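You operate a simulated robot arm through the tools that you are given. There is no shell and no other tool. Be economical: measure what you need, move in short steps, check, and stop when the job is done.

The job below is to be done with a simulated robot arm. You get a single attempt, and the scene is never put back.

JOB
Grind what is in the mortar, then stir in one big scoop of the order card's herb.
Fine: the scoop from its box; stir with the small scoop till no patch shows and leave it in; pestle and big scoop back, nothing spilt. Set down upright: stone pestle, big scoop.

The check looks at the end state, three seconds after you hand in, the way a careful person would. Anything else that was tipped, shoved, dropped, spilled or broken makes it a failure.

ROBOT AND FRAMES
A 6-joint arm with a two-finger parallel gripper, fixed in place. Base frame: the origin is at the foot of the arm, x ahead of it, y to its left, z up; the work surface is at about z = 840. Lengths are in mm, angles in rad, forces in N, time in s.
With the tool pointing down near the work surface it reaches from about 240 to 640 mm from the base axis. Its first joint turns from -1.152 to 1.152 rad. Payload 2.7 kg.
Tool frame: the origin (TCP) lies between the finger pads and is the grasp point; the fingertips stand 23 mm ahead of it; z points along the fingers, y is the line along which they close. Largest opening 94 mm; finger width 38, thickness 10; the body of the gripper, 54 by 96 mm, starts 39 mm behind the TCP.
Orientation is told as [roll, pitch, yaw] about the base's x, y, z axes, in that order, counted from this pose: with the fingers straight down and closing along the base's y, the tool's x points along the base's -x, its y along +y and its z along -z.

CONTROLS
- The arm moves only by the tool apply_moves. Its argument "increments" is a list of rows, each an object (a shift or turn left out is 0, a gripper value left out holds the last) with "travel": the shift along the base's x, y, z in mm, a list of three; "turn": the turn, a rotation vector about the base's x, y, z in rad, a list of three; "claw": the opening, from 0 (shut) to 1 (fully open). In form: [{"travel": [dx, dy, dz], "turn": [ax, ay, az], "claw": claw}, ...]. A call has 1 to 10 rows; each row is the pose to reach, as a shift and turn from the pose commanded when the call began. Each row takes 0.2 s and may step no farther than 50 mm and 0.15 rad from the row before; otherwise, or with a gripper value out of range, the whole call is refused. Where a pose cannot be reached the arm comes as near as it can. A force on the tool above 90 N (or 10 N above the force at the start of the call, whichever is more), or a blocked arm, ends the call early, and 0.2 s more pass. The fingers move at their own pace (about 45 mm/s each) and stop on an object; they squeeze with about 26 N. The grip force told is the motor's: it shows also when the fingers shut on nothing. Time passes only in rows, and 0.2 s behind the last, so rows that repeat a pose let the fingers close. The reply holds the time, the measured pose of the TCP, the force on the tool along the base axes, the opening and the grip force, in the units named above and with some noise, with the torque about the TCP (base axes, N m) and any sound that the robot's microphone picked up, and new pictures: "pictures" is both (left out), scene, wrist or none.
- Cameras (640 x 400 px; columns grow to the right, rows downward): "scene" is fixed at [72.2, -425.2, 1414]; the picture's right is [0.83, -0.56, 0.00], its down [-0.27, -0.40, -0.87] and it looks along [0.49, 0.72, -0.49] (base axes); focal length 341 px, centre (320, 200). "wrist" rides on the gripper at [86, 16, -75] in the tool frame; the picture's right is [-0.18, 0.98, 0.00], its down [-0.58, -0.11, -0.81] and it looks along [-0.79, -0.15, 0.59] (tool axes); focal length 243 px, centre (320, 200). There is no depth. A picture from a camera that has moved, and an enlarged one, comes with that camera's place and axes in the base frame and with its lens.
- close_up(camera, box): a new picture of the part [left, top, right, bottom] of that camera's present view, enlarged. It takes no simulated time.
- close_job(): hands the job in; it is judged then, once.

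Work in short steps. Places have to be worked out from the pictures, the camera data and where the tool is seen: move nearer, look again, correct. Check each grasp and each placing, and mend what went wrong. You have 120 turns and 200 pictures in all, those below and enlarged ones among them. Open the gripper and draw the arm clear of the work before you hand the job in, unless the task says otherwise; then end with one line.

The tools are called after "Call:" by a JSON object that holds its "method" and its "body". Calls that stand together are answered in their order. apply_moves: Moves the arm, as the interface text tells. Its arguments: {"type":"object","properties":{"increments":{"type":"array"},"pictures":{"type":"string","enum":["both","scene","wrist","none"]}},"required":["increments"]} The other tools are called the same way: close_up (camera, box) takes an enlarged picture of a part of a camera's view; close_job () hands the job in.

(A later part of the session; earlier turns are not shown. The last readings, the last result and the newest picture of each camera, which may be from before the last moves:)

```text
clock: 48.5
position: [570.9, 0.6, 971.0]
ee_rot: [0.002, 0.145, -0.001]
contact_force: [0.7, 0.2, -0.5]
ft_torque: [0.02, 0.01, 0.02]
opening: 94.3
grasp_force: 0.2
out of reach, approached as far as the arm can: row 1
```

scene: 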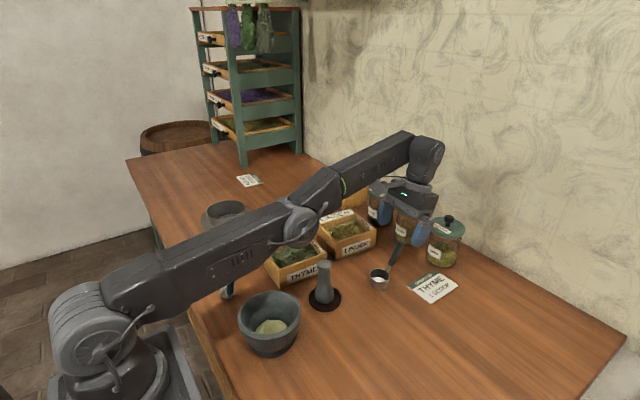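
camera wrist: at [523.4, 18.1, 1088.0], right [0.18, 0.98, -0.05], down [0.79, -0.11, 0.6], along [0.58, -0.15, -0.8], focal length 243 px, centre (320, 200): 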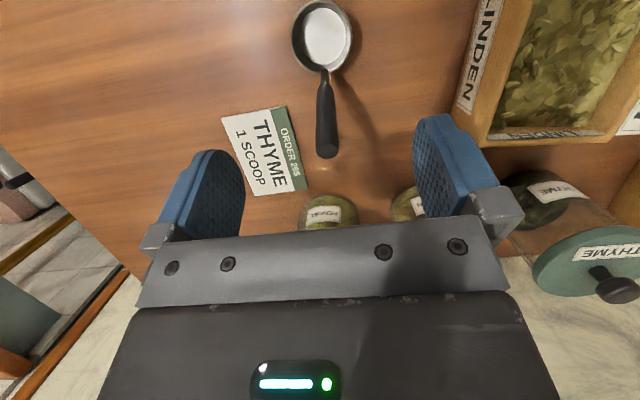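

Call:
{"method": "apply_moves", "body": {"increments": [{"travel": [6, 1.5, -30]}, {"travel": [6, 1.5, -57]}]}}

Call:
{"method": "close_up", "body": {"camera": "scene", "box": [330, 200, 460, 310]}}

```text
clock: 49.1
position: [577.3, 1.8, 915.2]
ee_rot: [0.002, 0.146, -0.002]
contact_force: [-0.9, -0.4, 0.0]
ft_torque: [-0.02, -0.03, 0.05]
opening: 94.1
grasp_force: 0.0
camera wrist: at [503.8, 18.4, 1002.2], right [0.18, 0.98, -0.03], down [0.69, -0.11, 0.71], along [0.7, -0.15, -0.7], focal length 243 px, centre (320, 200)
```

scene: 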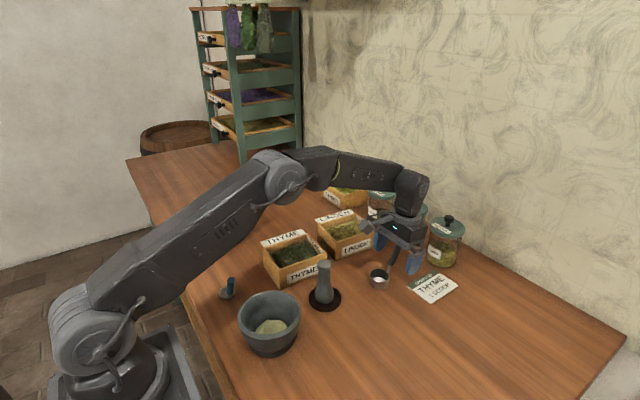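
wrist: 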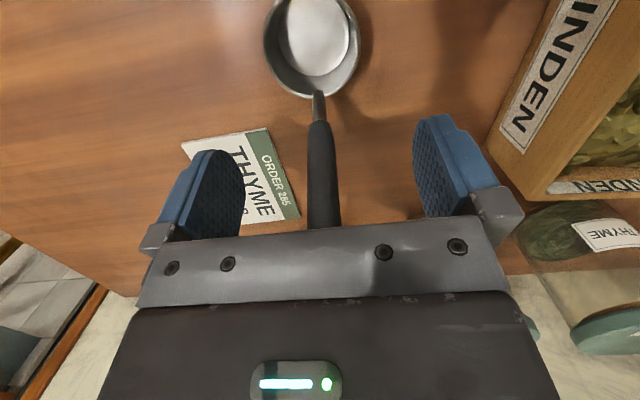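

```text
3.64 times, centred on (395, 255) of scene
camera zoom: at [72.2, -425.2, 1414.0], right [0.83, -0.56, 0.0], down [-0.27, -0.4, -0.87], along [0.49, 0.72, -0.49], focal length 1240 px, centre (47, 0)
```

zoom: 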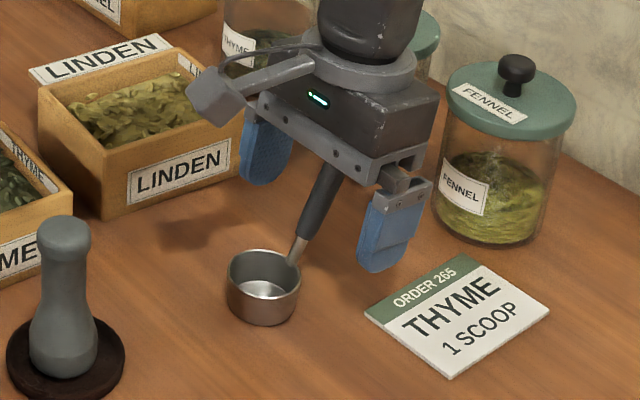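

The handle lies between the pads. I close.

Call:
{"method": "apply_moves", "body": {"increments": [{"claw": 0}, {"claw": 0}, {"claw": 0}, {"claw": 0}, {"claw": 0}, {"claw": 0}, {"claw": 0}], "pictures": "wrist"}}

Call:
{"method": "close_up", "body": {"camera": "scene", "box": [330, 200, 460, 310]}}

```text
clock: 50.7
position: [577.8, 2.2, 914.9]
ee_rot: [0.001, 0.145, 0.0]
contact_force: [0.1, -0.3, 1.1]
ft_torque: [0.02, -0.01, 0.0]
opening: 16.8
grasp_force: 26.2
camera wrist: at [503.8, 18.4, 1002.6], right [0.18, 0.98, -0.03], down [0.69, -0.11, 0.71], along [0.7, -0.15, -0.7], focal length 243 px, centre (320, 200)
```

wrist: 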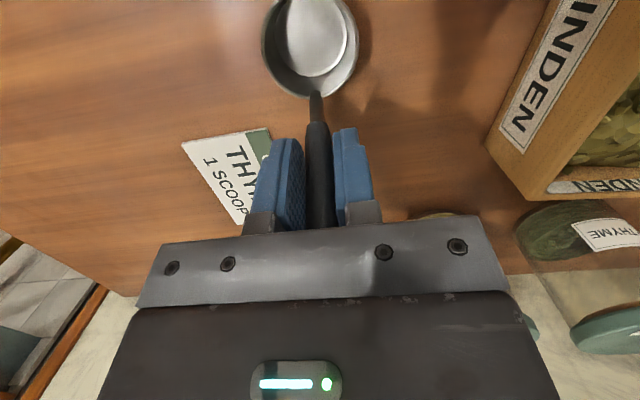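

```text
3.64 times, centred on (395, 255) of scene
camera zoom: at [72.2, -425.2, 1414.0], right [0.83, -0.56, 0.0], down [-0.27, -0.4, -0.87], along [0.49, 0.72, -0.49], focal length 1240 px, centre (47, 0)
```

zoom: 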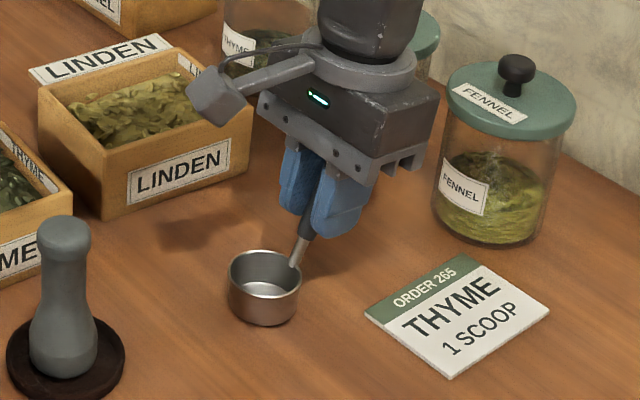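

Held at an opening of 17 mm. I lift the scoop and carry it above the thyme box, then look into the box.

Call:
{"method": "apply_moves", "body": {"increments": [{"travel": [0, 0, 20]}, {"travel": [0, 0, 65]}, {"travel": [0, 0, 110]}, {"travel": [0, 0, 130]}, {"travel": [-30, 30, 130]}, {"travel": [-60, 60, 130]}, {"travel": [-90, 90, 130]}, {"travel": [-120, 118, 130]}, {"travel": [-145, 140, 130]}]}}

Call:
{"method": "close_up", "body": {"camera": "scene", "box": [240, 190, 390, 310]}}

```text
clock: 52.7
position: [431.1, 144.4, 1042.1]
ee_rot: [0.002, 0.147, -0.001]
contact_force: [-0.1, 0.3, -0.4]
ft_torque: [-0.04, -0.02, 0.02]
opening: 16.7
grasp_force: 26.2
camera wrist: at [357.1, 160.8, 1129.5], right [0.18, 0.98, -0.03], down [0.69, -0.11, 0.71], along [0.7, -0.15, -0.7], focal length 243 px, centre (320, 200)
```

scene: 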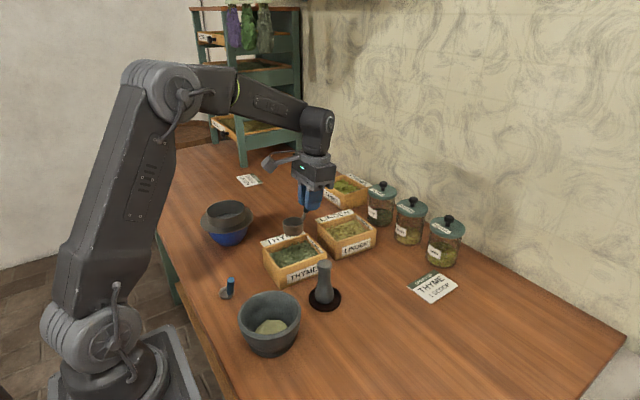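
wrist: 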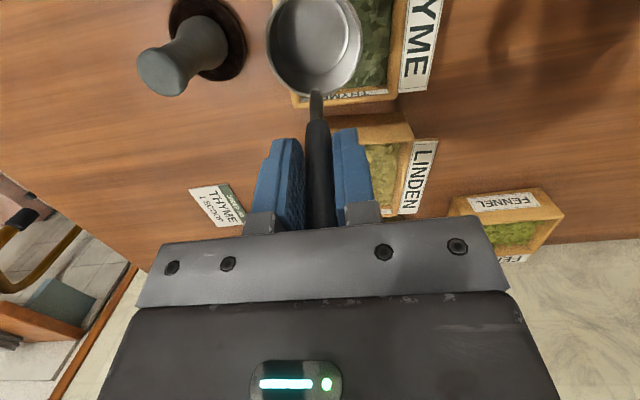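

```text
3.33 times, centred on (315, 250) of scene
camera zoom: at [72.2, -425.2, 1414.0], right [0.83, -0.56, 0.0], down [-0.27, -0.4, -0.87], along [0.49, 0.72, -0.49], focal length 1137 px, centre (337, 33)
```

zoom: 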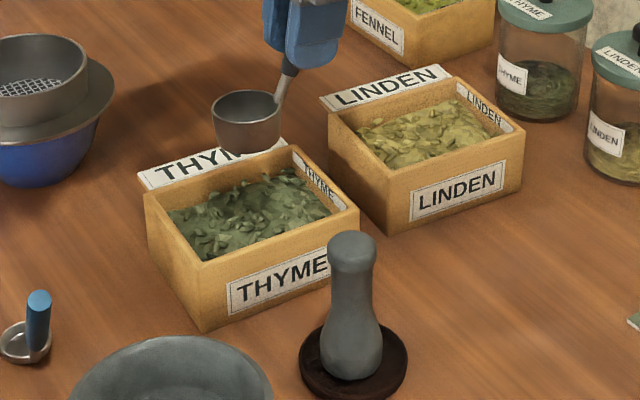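

The thyme box spans about x 330–454, y 112–207, with its rim at z≈900 and the herbs a little below. I tilt the cup 55° with its mouth toward -x above the box's +x half.

Call:
{"method": "apply_moves", "body": {"increments": [{"travel": [-3, 2, -3], "turn": [0, -0.14, 0]}, {"travel": [-7, 4, -6], "turn": [0, -0.28, 0]}, {"travel": [-10, 6, -12], "turn": [0, -0.42, 0]}, {"travel": [-14, 8, -20], "turn": [0, -0.56, 0]}, {"travel": [-17, 10, -28], "turn": [0, -0.7, 0]}, {"travel": [-20, 12, -36], "turn": [0, -0.84, 0]}, {"travel": [-24, 12, -44], "turn": [0, -0.96, 0]}]}}

Call:
{"method": "close_up", "body": {"camera": "scene", "box": [240, 190, 390, 310]}}

```text
clock: 54.3
position: [410.4, 154.0, 1004.5]
ee_rot: [-0.014, -0.768, 0.0]
contact_force: [1.2, -0.2, -0.7]
ft_torque: [-0.01, 0.02, -0.02]
opening: 16.6
grasp_force: 25.9
out of reach, approached as far as the arm can: row 6, 7
camera wrist: at [296.9, 171.5, 997.8], right [0.14, 0.98, 0.12], down [-0.14, -0.1, 0.98], along [0.98, -0.16, 0.13], focal length 243 px, centre (320, 200)
```

scene: 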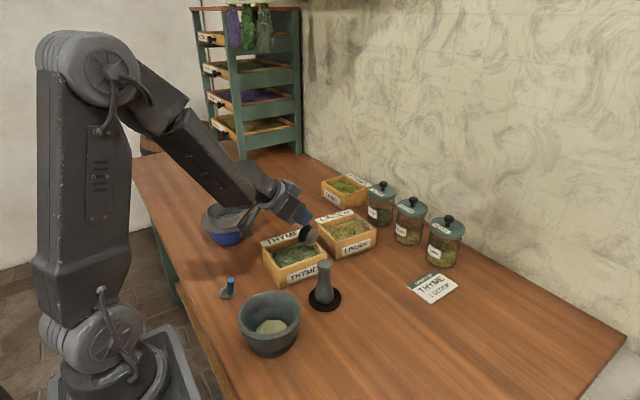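
wrist: 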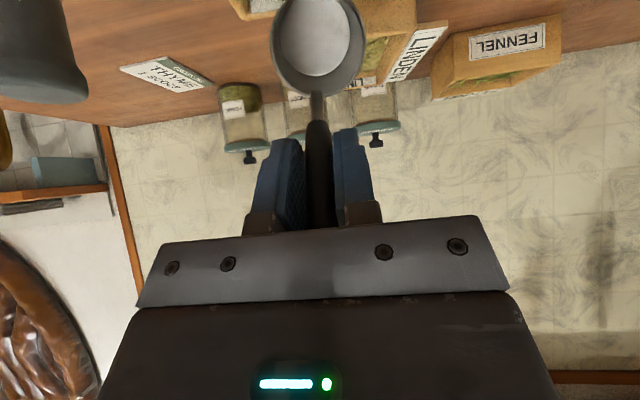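

```text
3.33 times, centred on (315, 250) of scene
camera zoom: at [72.2, -425.2, 1414.0], right [0.83, -0.56, 0.0], down [-0.27, -0.4, -0.87], along [0.49, 0.72, -0.49], focal length 1137 px, centre (337, 33)
```

zoom: 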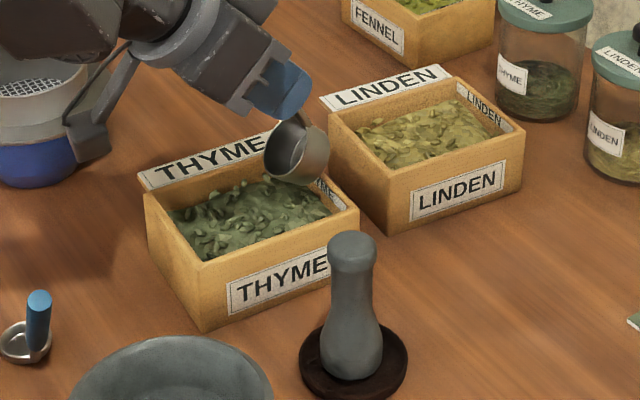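

The wrist reached its pitch limit near -0.77, so the cup is tilted about 52°. I use about 45° and lower the lip toward the herb surface.

Call:
{"method": "apply_moves", "body": {"increments": [{"travel": [3, 0, -20], "turn": [0, 0.1, 0]}, {"travel": [6, 0, -42], "turn": [0, 0.13, 0]}], "pictures": "none"}}

Call:
{"method": "close_up", "body": {"camera": "scene", "box": [240, 200, 370, 300]}}

```text
clock: 54.9
position: [417.7, 155.7, 960.6]
ee_rot: [0.002, -0.683, 0.001]
contact_force: [-2.7, 0.4, 0.2]
ft_torque: [0.03, 0.12, 0.03]
opening: 16.9
grasp_force: 26.2
```

```text
4.00 times, centred on (305, 250) of scene
camera zoom: at [72.2, -425.2, 1414.0], right [0.83, -0.56, 0.0], down [-0.27, -0.4, -0.87], along [0.49, 0.72, -0.49], focal length 1364 px, centre (380, 0)
```

zoom: 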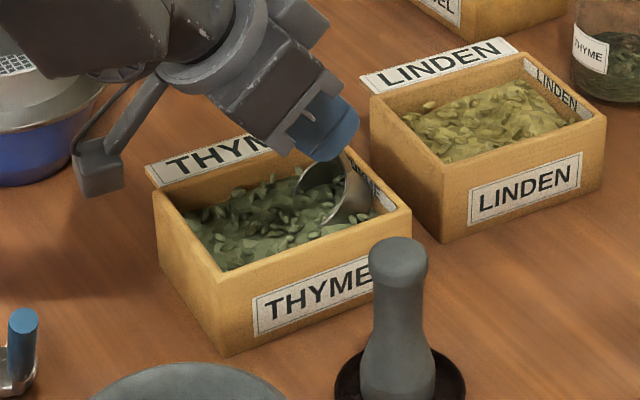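

The cup's back is near the +x wall (small -x force). I shift 14 mm toward -x and ease down to bite into the herbs.

Call:
{"method": "apply_moves", "body": {"increments": [{"travel": [-14, -1, 0]}, {"travel": [-18, -1, -5]}, {"travel": [-22, -1, -9]}], "pictures": "none"}}

Call:
{"method": "close_up", "body": {"camera": "scene", "box": [240, 200, 370, 300]}}

```text
clock: 55.7
position: [396.5, 154.3, 952.4]
ee_rot: [0.001, -0.683, 0.001]
contact_force: [0.0, 0.6, -1.6]
ft_torque: [0.01, 0.04, -0.03]
opening: 16.6
grasp_force: 25.8
```

```text
4.00 times, centred on (305, 250) of scene
camera zoom: at [72.2, -425.2, 1414.0], right [0.83, -0.56, 0.0], down [-0.27, -0.4, -0.87], along [0.49, 0.72, -0.49], focal length 1364 px, centre (380, 0)
```

zoom: 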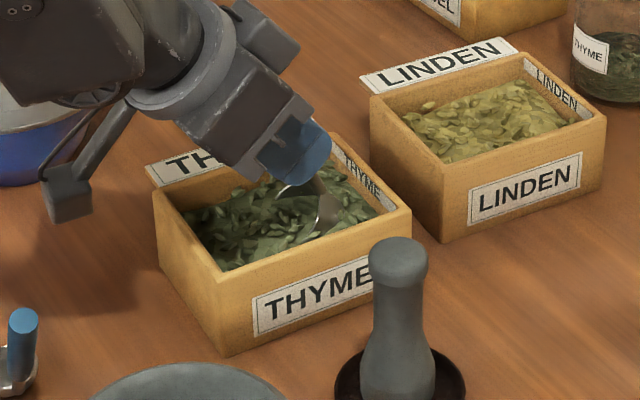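

The cup slips under the herb surface with almost no force. I drag it toward -x and level it out within the herbs.

Call:
{"method": "apply_moves", "body": {"increments": [{"travel": [-13, 0, -4]}, {"travel": [-26, 0, -4]}, {"travel": [-18, 0, -4.4], "turn": [0, 0.14, 0]}, {"travel": [-10, 0, -5], "turn": [0, 0.28, 0]}, {"travel": [-3, 0, -7.7], "turn": [0, 0.41, 0]}, {"travel": [4, 0, -11.8], "turn": [0, 0.55, 0]}, {"travel": [11, 0, -17], "turn": [0, 0.69, 0]}, {"travel": [16.5, 0, -21], "turn": [0, 0.83, 0]}], "pictures": "none"}}

Call:
{"method": "close_up", "body": {"camera": "scene", "box": [240, 200, 370, 300]}}

```text
clock: 57.5
position: [412.3, 152.8, 929.9]
ee_rot: [0.005, 0.148, 0.003]
contact_force: [0.1, 0.8, -0.5]
ft_torque: [0.02, -0.04, 0.01]
opening: 16.6
grasp_force: 26.1
out of reach, approached as far as the arm can: row 4, 5
```

```text
4.00 times, centred on (305, 250) of scene
camera zoom: at [72.2, -425.2, 1414.0], right [0.83, -0.56, 0.0], down [-0.27, -0.4, -0.87], along [0.49, 0.72, -0.49], focal length 1364 px, centre (380, 0)
```

zoom: 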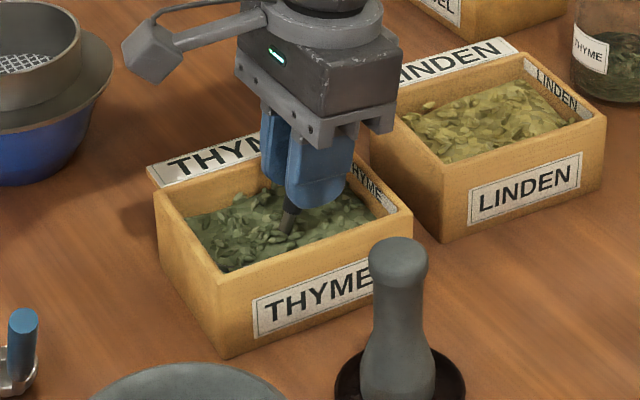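

The cup is level and covered by herbs. I lift it straight up slowly.

Call:
{"method": "apply_moves", "body": {"increments": [{"travel": [0, 0, 8]}, {"travel": [0, 0, 16]}, {"travel": [0, 0, 24]}, {"travel": [0, 0, 34]}, {"travel": [0, 0, 44]}]}}

Call:
{"method": "close_up", "body": {"camera": "wrist", "box": [200, 0, 440, 150]}}

Call:
{"method": "close_up", "body": {"camera": "scene", "box": [240, 200, 370, 300]}}

```text
clock: 58.7
position: [413.2, 151.3, 974.1]
ee_rot: [0.002, 0.146, 0.0]
contact_force: [0.5, 0.6, -0.6]
ft_torque: [0.02, -0.02, 0.01]
opening: 16.8
grasp_force: 26.0
camera wrist: at [337.9, 167.7, 1061.1], right [0.18, 0.98, -0.03], down [0.69, -0.11, 0.71], along [0.7, -0.15, -0.7], focal length 243 px, centre (320, 200)
```

scene: 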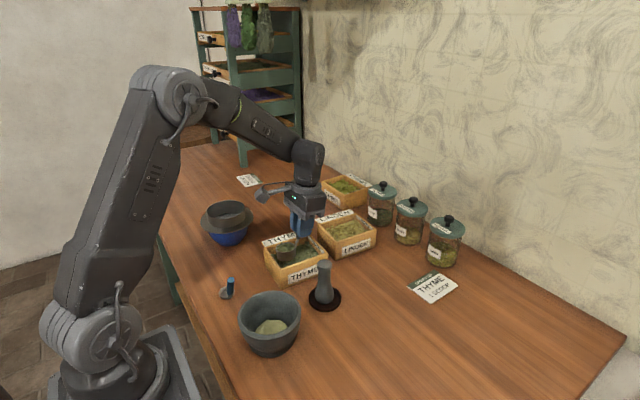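
wrist: 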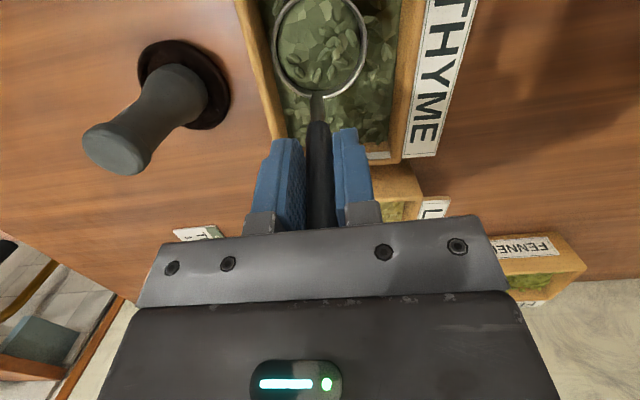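

```text
2.67 times, centred on (320, 75) of wrist
camera zoom: at [337.9, 167.7, 1061.1], right [0.18, 0.98, -0.03], down [0.69, -0.11, 0.71], along [0.7, -0.15, -0.7], focal length 647 px, centre (320, 533)
```

zoom: 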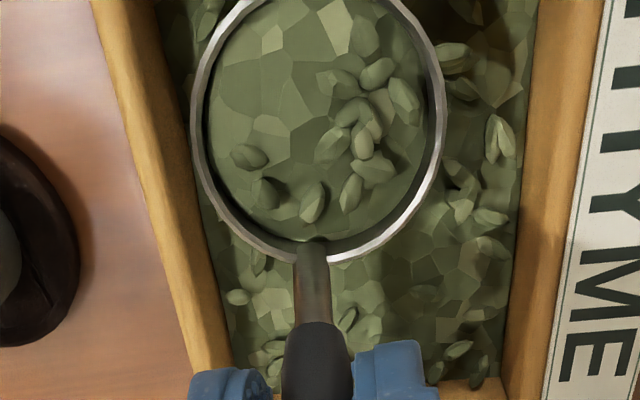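

```text
4.00 times, centred on (305, 250) of scene
camera zoom: at [72.2, -425.2, 1414.0], right [0.83, -0.56, 0.0], down [-0.27, -0.4, -0.87], along [0.49, 0.72, -0.49], focal length 1364 px, centre (380, 0)
```

zoom: 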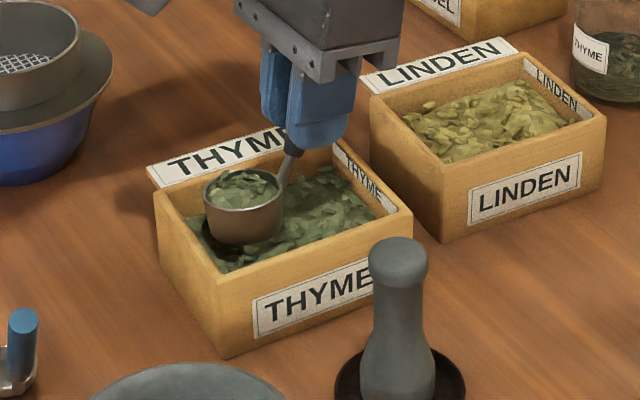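

The cup is full and level. I raise it and carry it slowly, level, to above the mortar.

Call:
{"method": "apply_moves", "body": {"increments": [{"travel": [0, 0, 15]}, {"travel": [0, 0, 35]}, {"travel": [0, 0, 55]}, {"travel": [-6, -8, 65]}, {"travel": [-20, -25, 65]}, {"travel": [-36, -45, 65]}, {"travel": [-52, -65, 65]}, {"travel": [-68, -85, 65]}, {"travel": [-82, -102, 65]}, {"travel": [-90, -112, 65]}], "pictures": "none"}}

Call:
{"method": "apply_moves", "body": {"increments": [{"travel": [-8, -8, 0]}, {"travel": [-18, -18, 0]}, {"travel": [-24, -25, 0]}, {"travel": [-26, -29, 0]}]}}

Call:
{"method": "close_up", "body": {"camera": "scene", "box": [210, 230, 340, 360]}}

```text
clock: 60.9
position: [321.9, 40.3, 1039.7]
ee_rot: [0.001, 0.144, 0.001]
contact_force: [0.0, 0.0, -0.5]
ft_torque: [0.02, -0.01, 0.0]
opening: 16.8
grasp_force: 25.7
```

```text
clock: 61.9
position: [295.2, 11.5, 1039.7]
ee_rot: [0.002, 0.147, 0.0]
contact_force: [0.9, -0.4, -0.8]
ft_torque: [0.01, -0.02, -0.01]
opening: 16.5
grasp_force: 26.0
camera wrist: at [220.9, 27.9, 1126.8], right [0.18, 0.98, -0.03], down [0.69, -0.11, 0.71], along [0.7, -0.15, -0.7], focal length 243 px, centre (320, 200)
```

scene: 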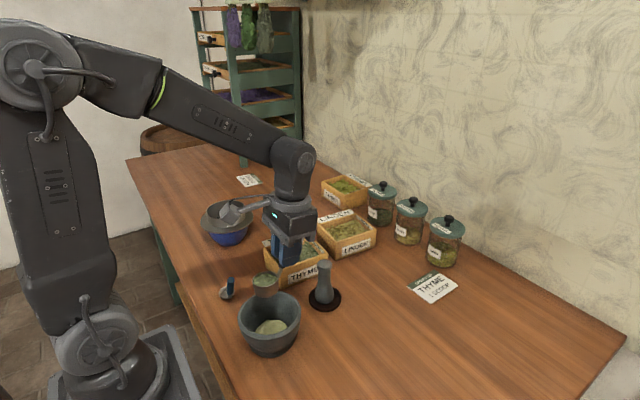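
wrist: 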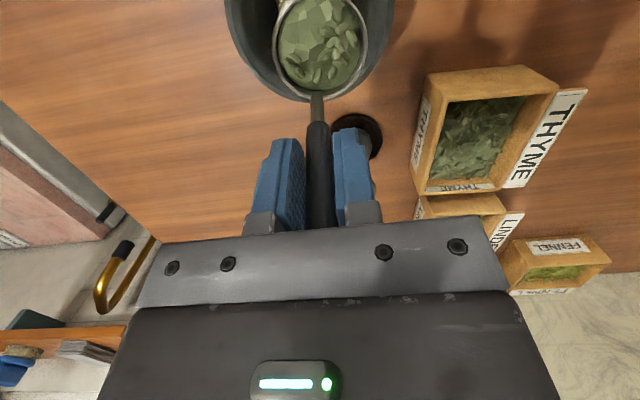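

```text
3.08 times, centred on (275, 295) of scene
camera zoom: at [72.2, -425.2, 1414.0], right [0.83, -0.56, 0.0], down [-0.27, -0.4, -0.87], along [0.49, 0.72, -0.49], focal length 1050 px, centre (458, -92)
```

zoom: 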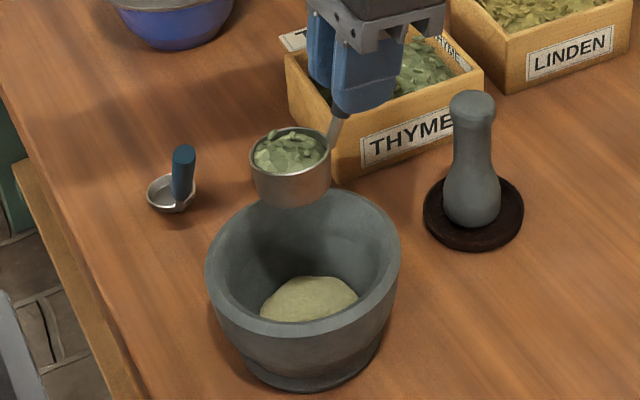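

The cup is over the mortar. I lower 35 mm, then start rolling the cup toward -y about its own centre.

Call:
{"method": "apply_moves", "body": {"increments": [{"travel": [2, 0, -18]}, {"travel": [2, 0, -35]}, {"travel": [2, -6.2, -36], "turn": [0.14, 0, 0]}, {"travel": [2, -12.3, -38], "turn": [0.28, 0, 0]}, {"travel": [2, -18, -40.5], "turn": [0.42, 0, 0]}, {"travel": [2, -23.3, -44], "turn": [0.56, 0, 0]}]}}

Call:
{"method": "close_up", "body": {"camera": "scene", "box": [210, 230, 340, 360]}}

```text
clock: 63.3
position: [298.7, -12.2, 996.5]
ee_rot: [0.569, 0.12, 0.081]
contact_force: [0.2, 0.4, 0.6]
ft_torque: [-0.04, -0.03, -0.04]
opening: 16.7
grasp_force: 26.1
camera wrist: at [223.7, -44.5, 1078.4], right [0.18, 0.85, 0.5], down [0.69, -0.47, 0.55], along [0.7, 0.25, -0.67], focal length 243 px, centre (320, 200)
```

scene: 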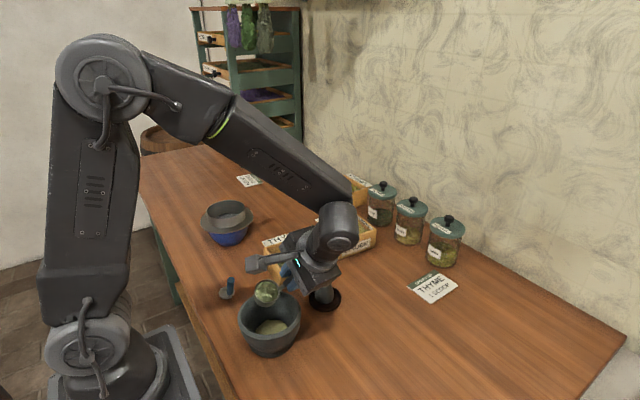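
wrist: 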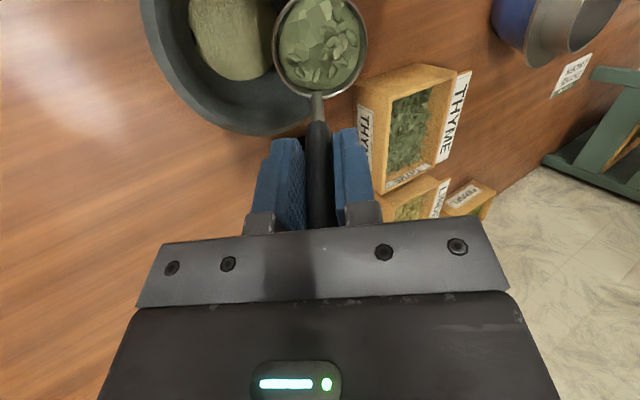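

```text
3.08 times, centred on (275, 295) of scene
camera zoom: at [72.2, -425.2, 1414.0], right [0.83, -0.56, 0.0], down [-0.27, -0.4, -0.87], along [0.49, 0.72, -0.49], focal length 1050 px, centre (458, -92)
```

zoom: 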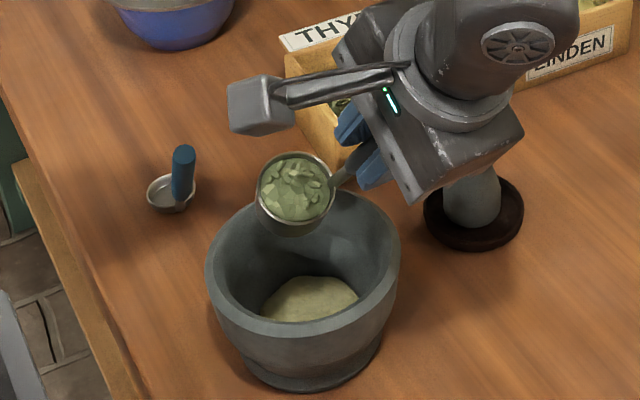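

The cup is centred near (252, 18) over the mortar and nothing has spilt. I continue the roll.

Call:
{"method": "apply_moves", "body": {"increments": [{"travel": [0, -4.7, -6], "turn": [0.14, 0, 0]}, {"travel": [0, -8.9, -12], "turn": [0.28, 0, 0]}, {"travel": [0, -12.3, -18], "turn": [0.42, 0, 0]}, {"travel": [0, -14.9, -24], "turn": [0.56, 0, 0]}, {"travel": [0, -16.7, -30], "turn": [0.7, 0, 0]}]}}

Call:
{"method": "close_up", "body": {"camera": "scene", "box": [210, 230, 340, 360]}}

```text
clock: 64.5
position: [298.9, -29.9, 967.6]
ee_rot: [1.266, 0.044, 0.14]
contact_force: [-0.7, 0.1, -0.9]
ft_torque: [-0.04, -0.01, 0.0]
opening: 16.6
grasp_force: 25.7
camera wrist: at [223.5, -106.9, 1008.9], right [0.18, 0.32, 0.93], down [0.69, -0.71, 0.11], along [0.7, 0.62, -0.35], focal length 243 px, centre (320, 200)
```

scene: 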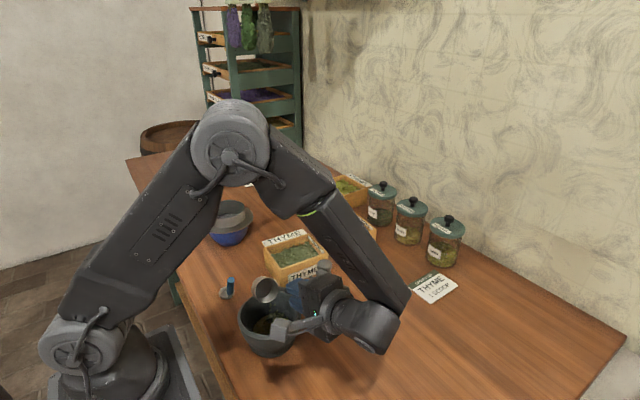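
wrist: 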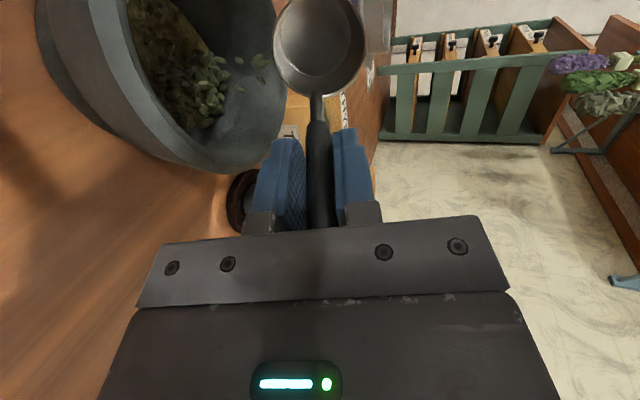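

```text
3.08 times, centred on (275, 295) of scene
camera zoom: at [72.2, -425.2, 1414.0], right [0.83, -0.56, 0.0], down [-0.27, -0.4, -0.87], along [0.49, 0.72, -0.49], focal length 1050 px, centre (458, -92)
```

zoom: 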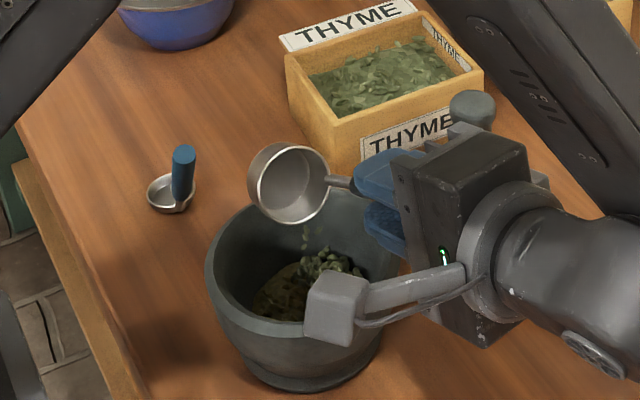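

The cup emptied into the mortar and the last leaves are falling. I tip slightly further for a moment and look before rolling back.

Call:
{"method": "apply_moves", "body": {"increments": [{"travel": [0, -1, -4], "turn": [0.14, 0, 0]}, {"travel": [0, -1, -8], "turn": [0.28, 0, 0]}, {"travel": [0, -1, -8], "turn": [0.28, 0, 0]}, {"travel": [0, -1, -4], "turn": [0.14, 0, 0]}, {"travel": [0, 0, 0]}], "pictures": "none"}}

Call:
{"method": "close_up", "body": {"camera": "scene", "box": [210, 230, 340, 360]}}

Call:
{"method": "close_up", "body": {"camera": "wrist", "box": [20, 0, 420, 250]}}

```text
clock: 65.7
position: [297.2, -29.4, 965.6]
ee_rot: [1.263, 0.045, 0.14]
contact_force: [0.0, -0.2, -0.9]
ft_torque: [-0.03, -0.02, 0.01]
opening: 16.5
grasp_force: 25.6
```

```text
3.08 times, centred on (275, 295) of scene
camera zoom: at [72.2, -425.2, 1414.0], right [0.83, -0.56, 0.0], down [-0.27, -0.4, -0.87], along [0.49, 0.72, -0.49], focal length 1050 px, centre (458, -92)
```

zoom: 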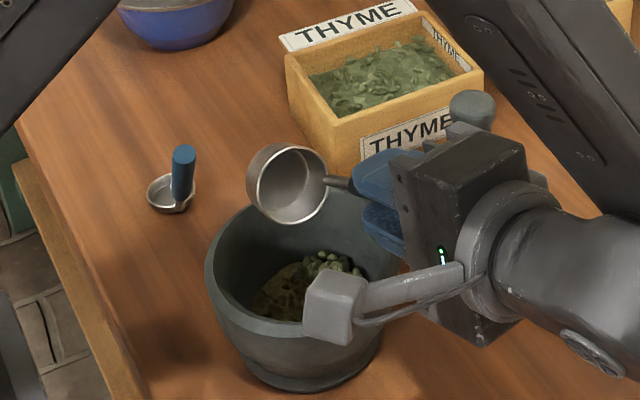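

```text
1.60 times, centred on (220, 125) of wrist
camera zoom: at [223.1, -105.9, 1008.7], right [0.18, 0.33, 0.93], down [0.69, -0.71, 0.11], along [0.7, 0.62, -0.36], focal length 388 px, centre (480, 320)
```

zoom: 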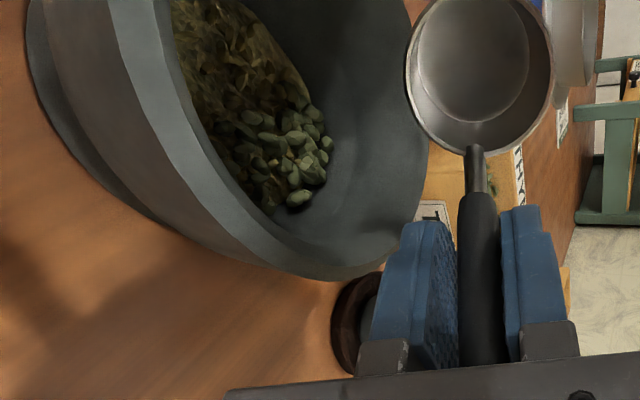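

The cup is empty and clean. I roll back to level along the same path while rising.

Call:
{"method": "apply_moves", "body": {"increments": [{"travel": [0, 1.8, 10], "turn": [-0.14, 0, 0]}, {"travel": [0, 4.4, 20], "turn": [-0.28, 0, 0]}, {"travel": [0, 7.8, 30], "turn": [-0.42, 0, 0]}, {"travel": [0, 12, 40], "turn": [-0.56, 0, 0]}, {"travel": [0, 16.7, 50], "turn": [-0.7, 0, 0]}, {"travel": [0, 22, 58], "turn": [-0.84, 0, 0]}, {"travel": [0, 27.7, 64], "turn": [-0.98, 0, 0]}, {"travel": [0, 33.8, 70], "turn": [-1.12, 0, 0]}, {"travel": [0, 40, 76], "turn": [-1.26, 0, 0]}], "pictures": "none"}}

Call:
{"method": "close_up", "body": {"camera": "scene", "box": [210, 230, 340, 360]}}

```text
clock: 67.7
position: [300.9, 10.8, 1042.4]
ee_rot: [0.0, 0.145, 0.0]
contact_force: [0.2, 0.4, -1.0]
ft_torque: [0.0, 0.01, 0.03]
opening: 16.7
grasp_force: 26.3
```

```text
3.08 times, centred on (275, 295) of scene
camera zoom: at [72.2, -425.2, 1414.0], right [0.83, -0.56, 0.0], down [-0.27, -0.4, -0.87], along [0.49, 0.72, -0.49], focal length 1050 px, centre (458, -92)
```

zoom: 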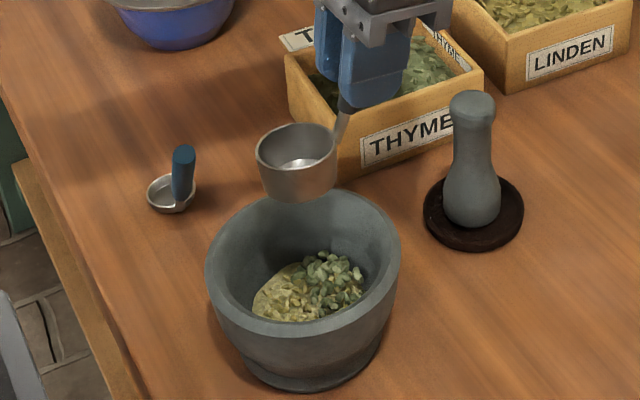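

Thyme is in the mortar and nothing is outside. I carry the big scoop back around the pestle (via -y) to above its place.

Call:
{"method": "apply_moves", "body": {"increments": [{"travel": [30, -25, 0]}, {"travel": [65, -50, 0]}, {"travel": [110, -55, 0]}, {"travel": [155, -50, 0]}, {"travel": [200, -40, 0]}, {"travel": [240, -25, 0]}, {"travel": [265, -12, -10]}, {"travel": [277, -8, -30]}, {"travel": [277, -8, -70]}, {"travel": [277, -8, -100]}]}}

Call:
{"method": "close_up", "body": {"camera": "scene", "box": [330, 200, 460, 310]}}

```text
clock: 69.9
position: [574.9, 3.7, 941.0]
ee_rot: [0.001, 0.145, 0.0]
contact_force: [0.9, -0.7, 0.7]
ft_torque: [0.05, -0.03, 0.01]
opening: 16.8
grasp_force: 26.1
camera wrist: at [500.8, 19.8, 1028.0], right [0.18, 0.98, -0.03], down [0.69, -0.11, 0.71], along [0.7, -0.15, -0.7], focal length 243 px, centre (320, 200)
```

scene: 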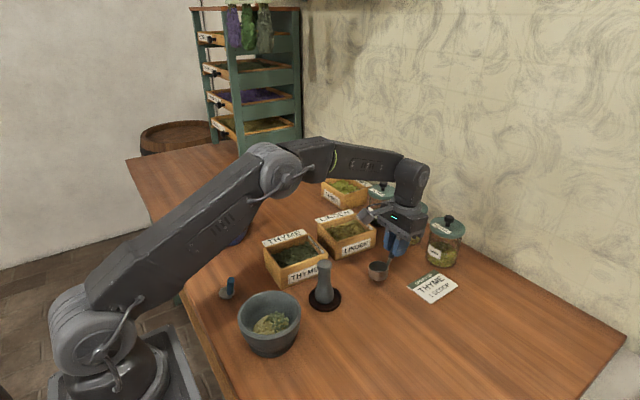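
wrist: 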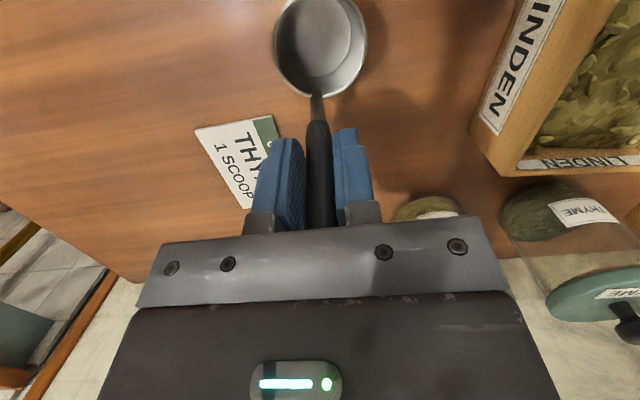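

```text
3.64 times, centred on (395, 255) of scene
camera zoom: at [72.2, -425.2, 1414.0], right [0.83, -0.56, 0.0], down [-0.27, -0.4, -0.87], along [0.49, 0.72, -0.49], focal length 1240 px, centre (47, 0)
```

zoom: 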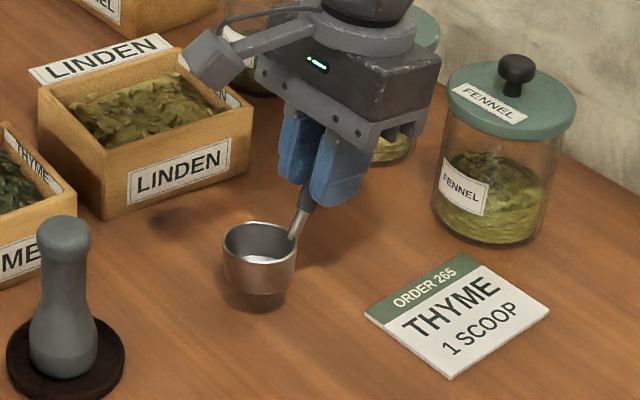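

Above its place. I lower until contact.

Call:
{"method": "apply_moves", "body": {"increments": [{"travel": [0.5, 0, -12]}, {"travel": [0.5, 0, -22]}, {"travel": [0.5, 0, -25]}], "pictures": "none"}}

Call:
{"method": "close_up", "body": {"camera": "scene", "box": [340, 230, 440, 310]}}

```text
clock: 70.7
position: [577.6, 3.3, 919.3]
ee_rot: [0.001, 0.143, 0.001]
contact_force: [1.0, -0.1, 13.2]
ft_torque: [0.3, 0.49, -0.05]
opening: 17.0
grasp_force: 25.8
```

```text
5.00 times, centred on (390, 270) of scene
camera zoom: at [72.0, -425.2, 1414.0], right [0.83, -0.56, 0.0], down [-0.27, -0.4, -0.87], along [0.49, 0.72, -0.49], focal length 1706 px, centre (-30, -150)
```

zoom: 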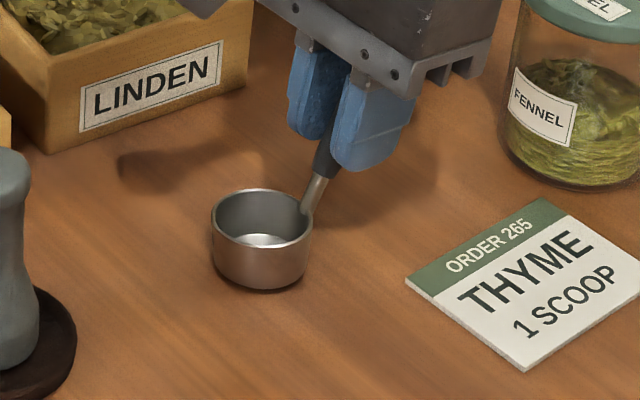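

Contact at 13 N with the cup on the table. I open slowly.

Call:
{"method": "apply_moves", "body": {"increments": [{"travel": [0, 0, 0.5], "claw": 0.25}, {"travel": [0, 0, 0.5], "claw": 0.35}, {"travel": [0, 0, 0.5], "claw": 0.6}, {"travel": [0, 0, 0.5], "claw": 1}, {"travel": [0, 0, 0.5], "claw": 1}, {"travel": [0, 0, 0.5], "claw": 1}], "pictures": "wrist"}}

Call:
{"method": "close_up", "body": {"camera": "scene", "box": [340, 230, 440, 310]}}

```text
clock: 72.1
position: [575.8, 3.8, 916.8]
ee_rot: [0.002, 0.148, 0.001]
contact_force: [-0.5, 0.3, -0.8]
ft_torque: [-0.01, -0.02, 0.0]
opening: 93.8
grasp_force: 0.0
camera wrist: at [501.9, 19.7, 1004.3], right [0.18, 0.98, -0.03], down [0.69, -0.11, 0.71], along [0.7, -0.15, -0.7], focal length 243 px, centre (320, 200)
```

wrist: 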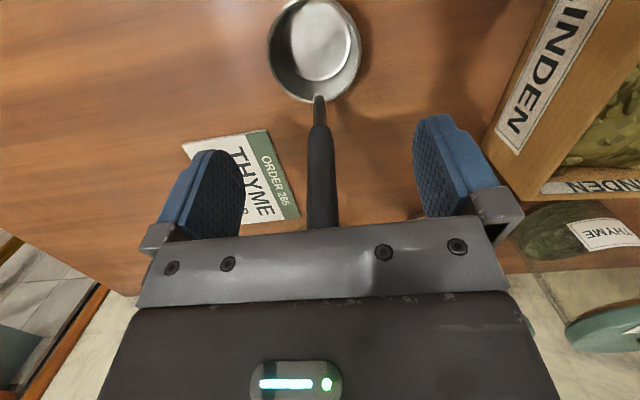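

```text
5.00 times, centred on (390, 270) of scene
camera zoom: at [72.2, -425.2, 1414.0], right [0.83, -0.56, 0.0], down [-0.27, -0.4, -0.87], along [0.49, 0.72, -0.49], focal length 1706 px, centre (-30, -150)
```

zoom: 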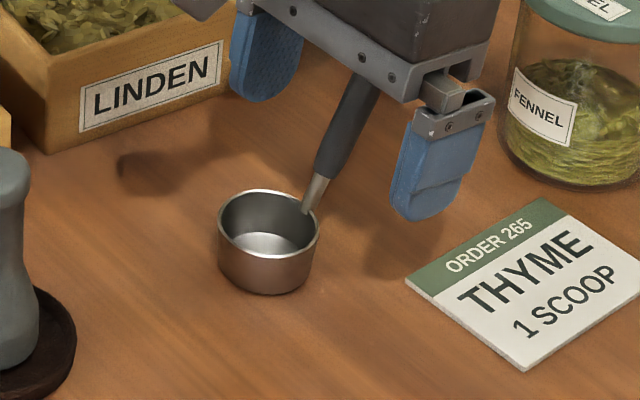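

The scoop stands upright at its place. I rise straight up and head toward the small scoop, levelling the tool.

Call:
{"method": "apply_moves", "body": {"increments": [{"travel": [2, 0, 30]}, {"travel": [4, 0, 70]}, {"travel": [0, 0, 115]}, {"travel": [-20, 10, 150], "turn": [0, -0.07, 0]}, {"travel": [-60, 25, 160], "turn": [0, -0.147, 0]}, {"travel": [-100, 45, 160], "turn": [0, -0.147, 0]}, {"travel": [-140, 65, 160], "turn": [0, -0.147, 0]}, {"travel": [-180, 85, 160], "turn": [0, -0.147, 0]}, {"travel": [-220, 105, 160], "turn": [0, -0.147, 0]}, {"travel": [-255, 125, 150], "turn": [0, -0.147, 0]}], "pictures": "none"}}

Call:
{"method": "apply_moves", "body": {"increments": [{"travel": [-30, 12, -10]}, {"travel": [-55, 25, -30]}, {"travel": [-70, 28, -50]}]}}

Call:
{"method": "close_up", "body": {"camera": "scene", "box": [190, 240, 310, 350]}}

```text
clock: 74.3
position: [320.2, 129.4, 1068.0]
ee_rot: [0.002, -0.001, -0.001]
contact_force: [1.0, 0.1, 0.4]
ft_torque: [0.02, -0.01, 0.02]
opening: 93.9
grasp_force: 0.1
```

```text
clock: 75.1
position: [251.6, 159.0, 1015.9]
ee_rot: [0.001, -0.003, 0.0]
contact_force: [0.2, 0.3, 0.0]
ft_torque: [-0.02, 0.0, 0.01]
opening: 93.7
grasp_force: 0.1
camera wrist: at [165.7, 173.5, 1091.6], right [0.18, 0.98, 0.0], down [0.58, -0.11, 0.81], along [0.79, -0.15, -0.59], focal length 243 px, centre (320, 200)
```

scene: 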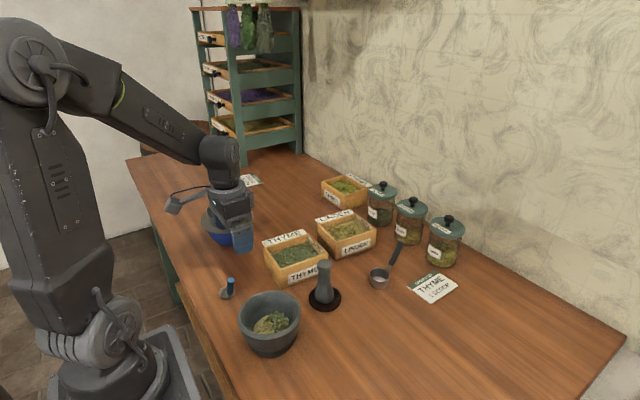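
wrist: 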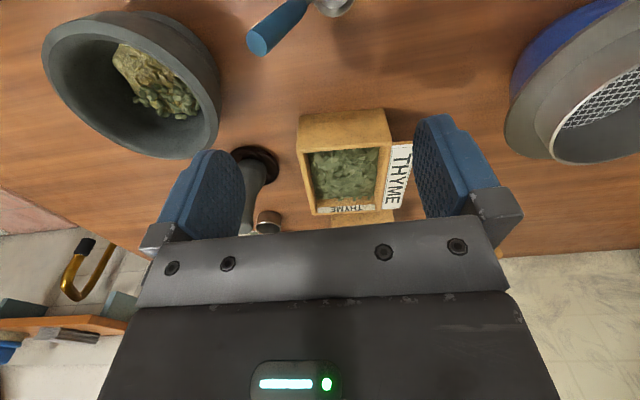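

```text
3.64 times, centred on (250, 295) of scene
camera zoom: at [72.2, -425.2, 1414.0], right [0.83, -0.56, 0.0], down [-0.27, -0.4, -0.87], along [0.49, 0.72, -0.49], focal length 1240 px, centre (574, -146)
```

zoom: 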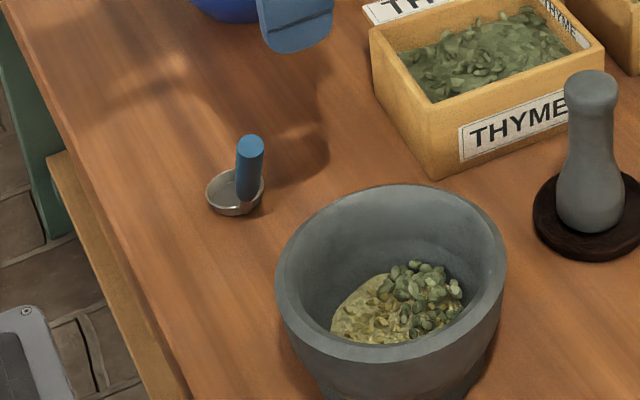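

The small scoop's bowl is near (225, 174) and its handle leans toward -y up to about (221.5, 125, 920). I yaw the tool 90° so the fingers close along x, and hover above the handle.

Call:
{"method": "apply_moves", "body": {"increments": [{"travel": [-3, -3, 0], "turn": [0, 0, 0.14]}, {"travel": [-6, -6, 0], "turn": [0, 0, 0.29]}, {"travel": [-9, -9, 0], "turn": [0, 0, 0.43]}, {"travel": [-12, -12, 0], "turn": [0, 0, 0.58]}, {"travel": [-15, -15, 0], "turn": [0, 0, 0.72]}, {"travel": [-18, -18, 0], "turn": [0, 0, 0.87]}, {"travel": [-21, -21, 0], "turn": [0, 0, 1.01]}, {"travel": [-24, -24, 0], "turn": [0, 0, 1.16]}, {"travel": [-27, -26, 0], "turn": [0, 0, 1.3]}, {"travel": [-30, -27, 0], "turn": [0, 0, 1.44]}], "pictures": "none"}}

Call:
{"method": "apply_moves", "body": {"increments": [{"travel": [0, 0, 0], "turn": [0, 0, 0.13]}]}}

```text
clock: 77.3
position: [220.5, 128.3, 1017.7]
ee_rot: [0.004, 0.0, 1.443]
contact_force: [-0.1, -0.6, 0.6]
ft_torque: [0.01, -0.02, 0.01]
opening: 94.0
grasp_force: 0.1
```

```text
clock: 77.7
position: [220.6, 127.8, 1017.3]
ee_rot: [0.002, 0.0, 1.573]
contact_force: [-0.5, -0.8, 0.1]
ft_torque: [0.02, 0.0, -0.01]
opening: 93.7
grasp_force: 0.2
camera wrist: at [205.2, 42.5, 1092.3], right [-0.98, 0.18, 0.0], down [0.11, 0.58, 0.81], along [0.15, 0.79, -0.59], focal length 243 px, centre (320, 200)
```

scene: 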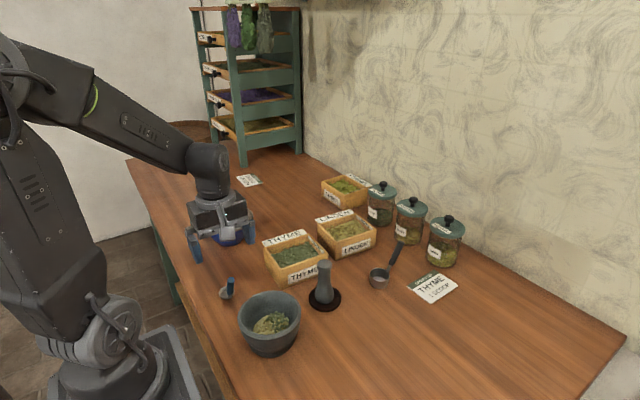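
wrist: 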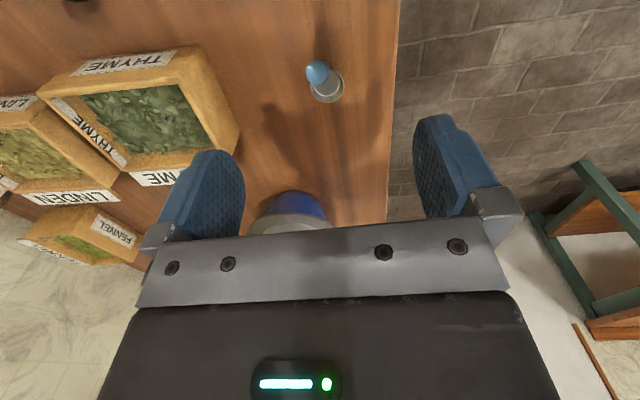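

Both views agree: handle top near (223, 124, 918), bowl near (223, 175). I lower to just above the grasp height.

Call:
{"method": "apply_moves", "body": {"increments": [{"travel": [1, 1, -30]}, {"travel": [2.5, 3, -60]}], "pictures": "wrist"}}

Call:
{"method": "close_up", "body": {"camera": "scene", "box": [180, 220, 300, 320]}}

```text
clock: 78.3
position: [224.6, 132.3, 955.7]
ee_rot: [0.002, -0.003, 1.571]
contact_force: [-0.1, -0.8, -0.1]
ft_torque: [0.02, -0.01, -0.01]
opening: 94.0
grasp_force: 0.0
camera wrist: at [208.9, 45.9, 1031.0], right [-0.98, 0.18, 0.0], down [0.11, 0.58, 0.81], along [0.15, 0.79, -0.59], focal length 243 px, centre (320, 200)
```

wrist: 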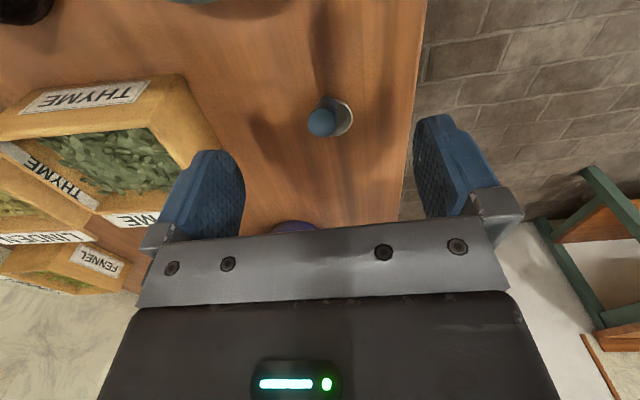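

```text
4.00 times, centred on (240, 270) of scene
camera zoom: at [72.2, -425.2, 1414.0], right [0.83, -0.56, 0.0], down [-0.27, -0.4, -0.87], along [0.49, 0.72, -0.49], focal length 1364 px, centre (640, -80)
```

zoom: 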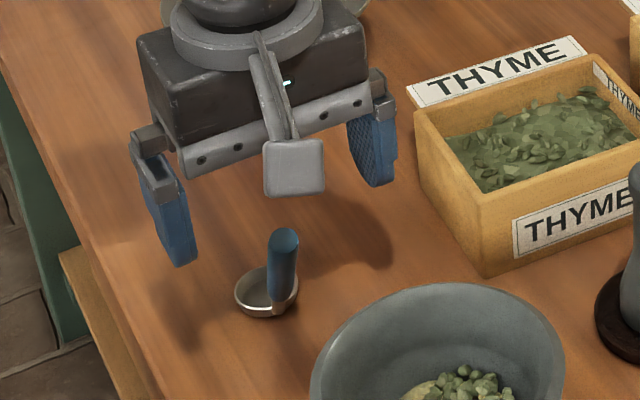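

Handle top confirmed at (223, 126, 919). I lower to TCP z≈916 and close on the upper handle.

Call:
{"method": "apply_moves", "body": {"increments": [{"travel": [-0.5, 1.5, -20]}, {"travel": [-0.5, 1.5, -41]}, {"travel": [-0.5, 1.5, -41], "claw": 0}, {"travel": [-0.5, 1.5, -41], "claw": 0}, {"travel": [-0.5, 1.5, -41], "claw": 0}, {"travel": [-0.5, 1.5, -41], "claw": 0}, {"travel": [-0.5, 1.5, -41], "claw": 0}, {"travel": [-0.5, 1.5, -41], "claw": 0}, {"travel": [-0.5, 1.5, -41], "claw": 0}], "pictures": "wrist"}}

Call:
{"method": "close_up", "body": {"camera": "scene", "box": [180, 220, 300, 320]}}

```text
clock: 80.3
position: [222.3, 133.6, 915.2]
ee_rot: [0.002, 0.0, 1.57]
contact_force: [0.7, 0.5, 1.2]
ft_torque: [0.05, -0.05, -0.01]
opening: 16.6
grasp_force: 25.8
camera wrist: at [206.2, 47.5, 990.6], right [-0.98, 0.18, 0.0], down [0.11, 0.58, 0.81], along [0.15, 0.79, -0.59], focal length 243 px, centre (320, 200)
```

wrist: 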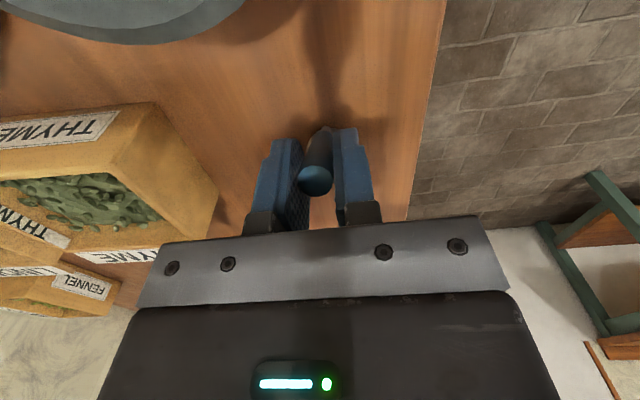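

```text
4.00 times, centred on (240, 270) of scene
camera zoom: at [72.2, -425.2, 1414.0], right [0.83, -0.56, 0.0], down [-0.27, -0.4, -0.87], along [0.49, 0.72, -0.49], focal length 1364 px, centre (640, -80)
```

zoom: 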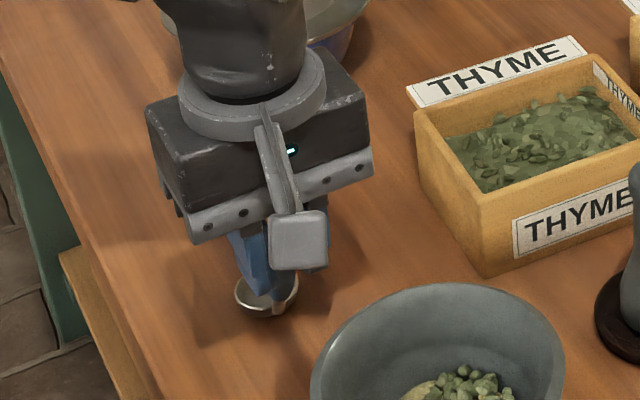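

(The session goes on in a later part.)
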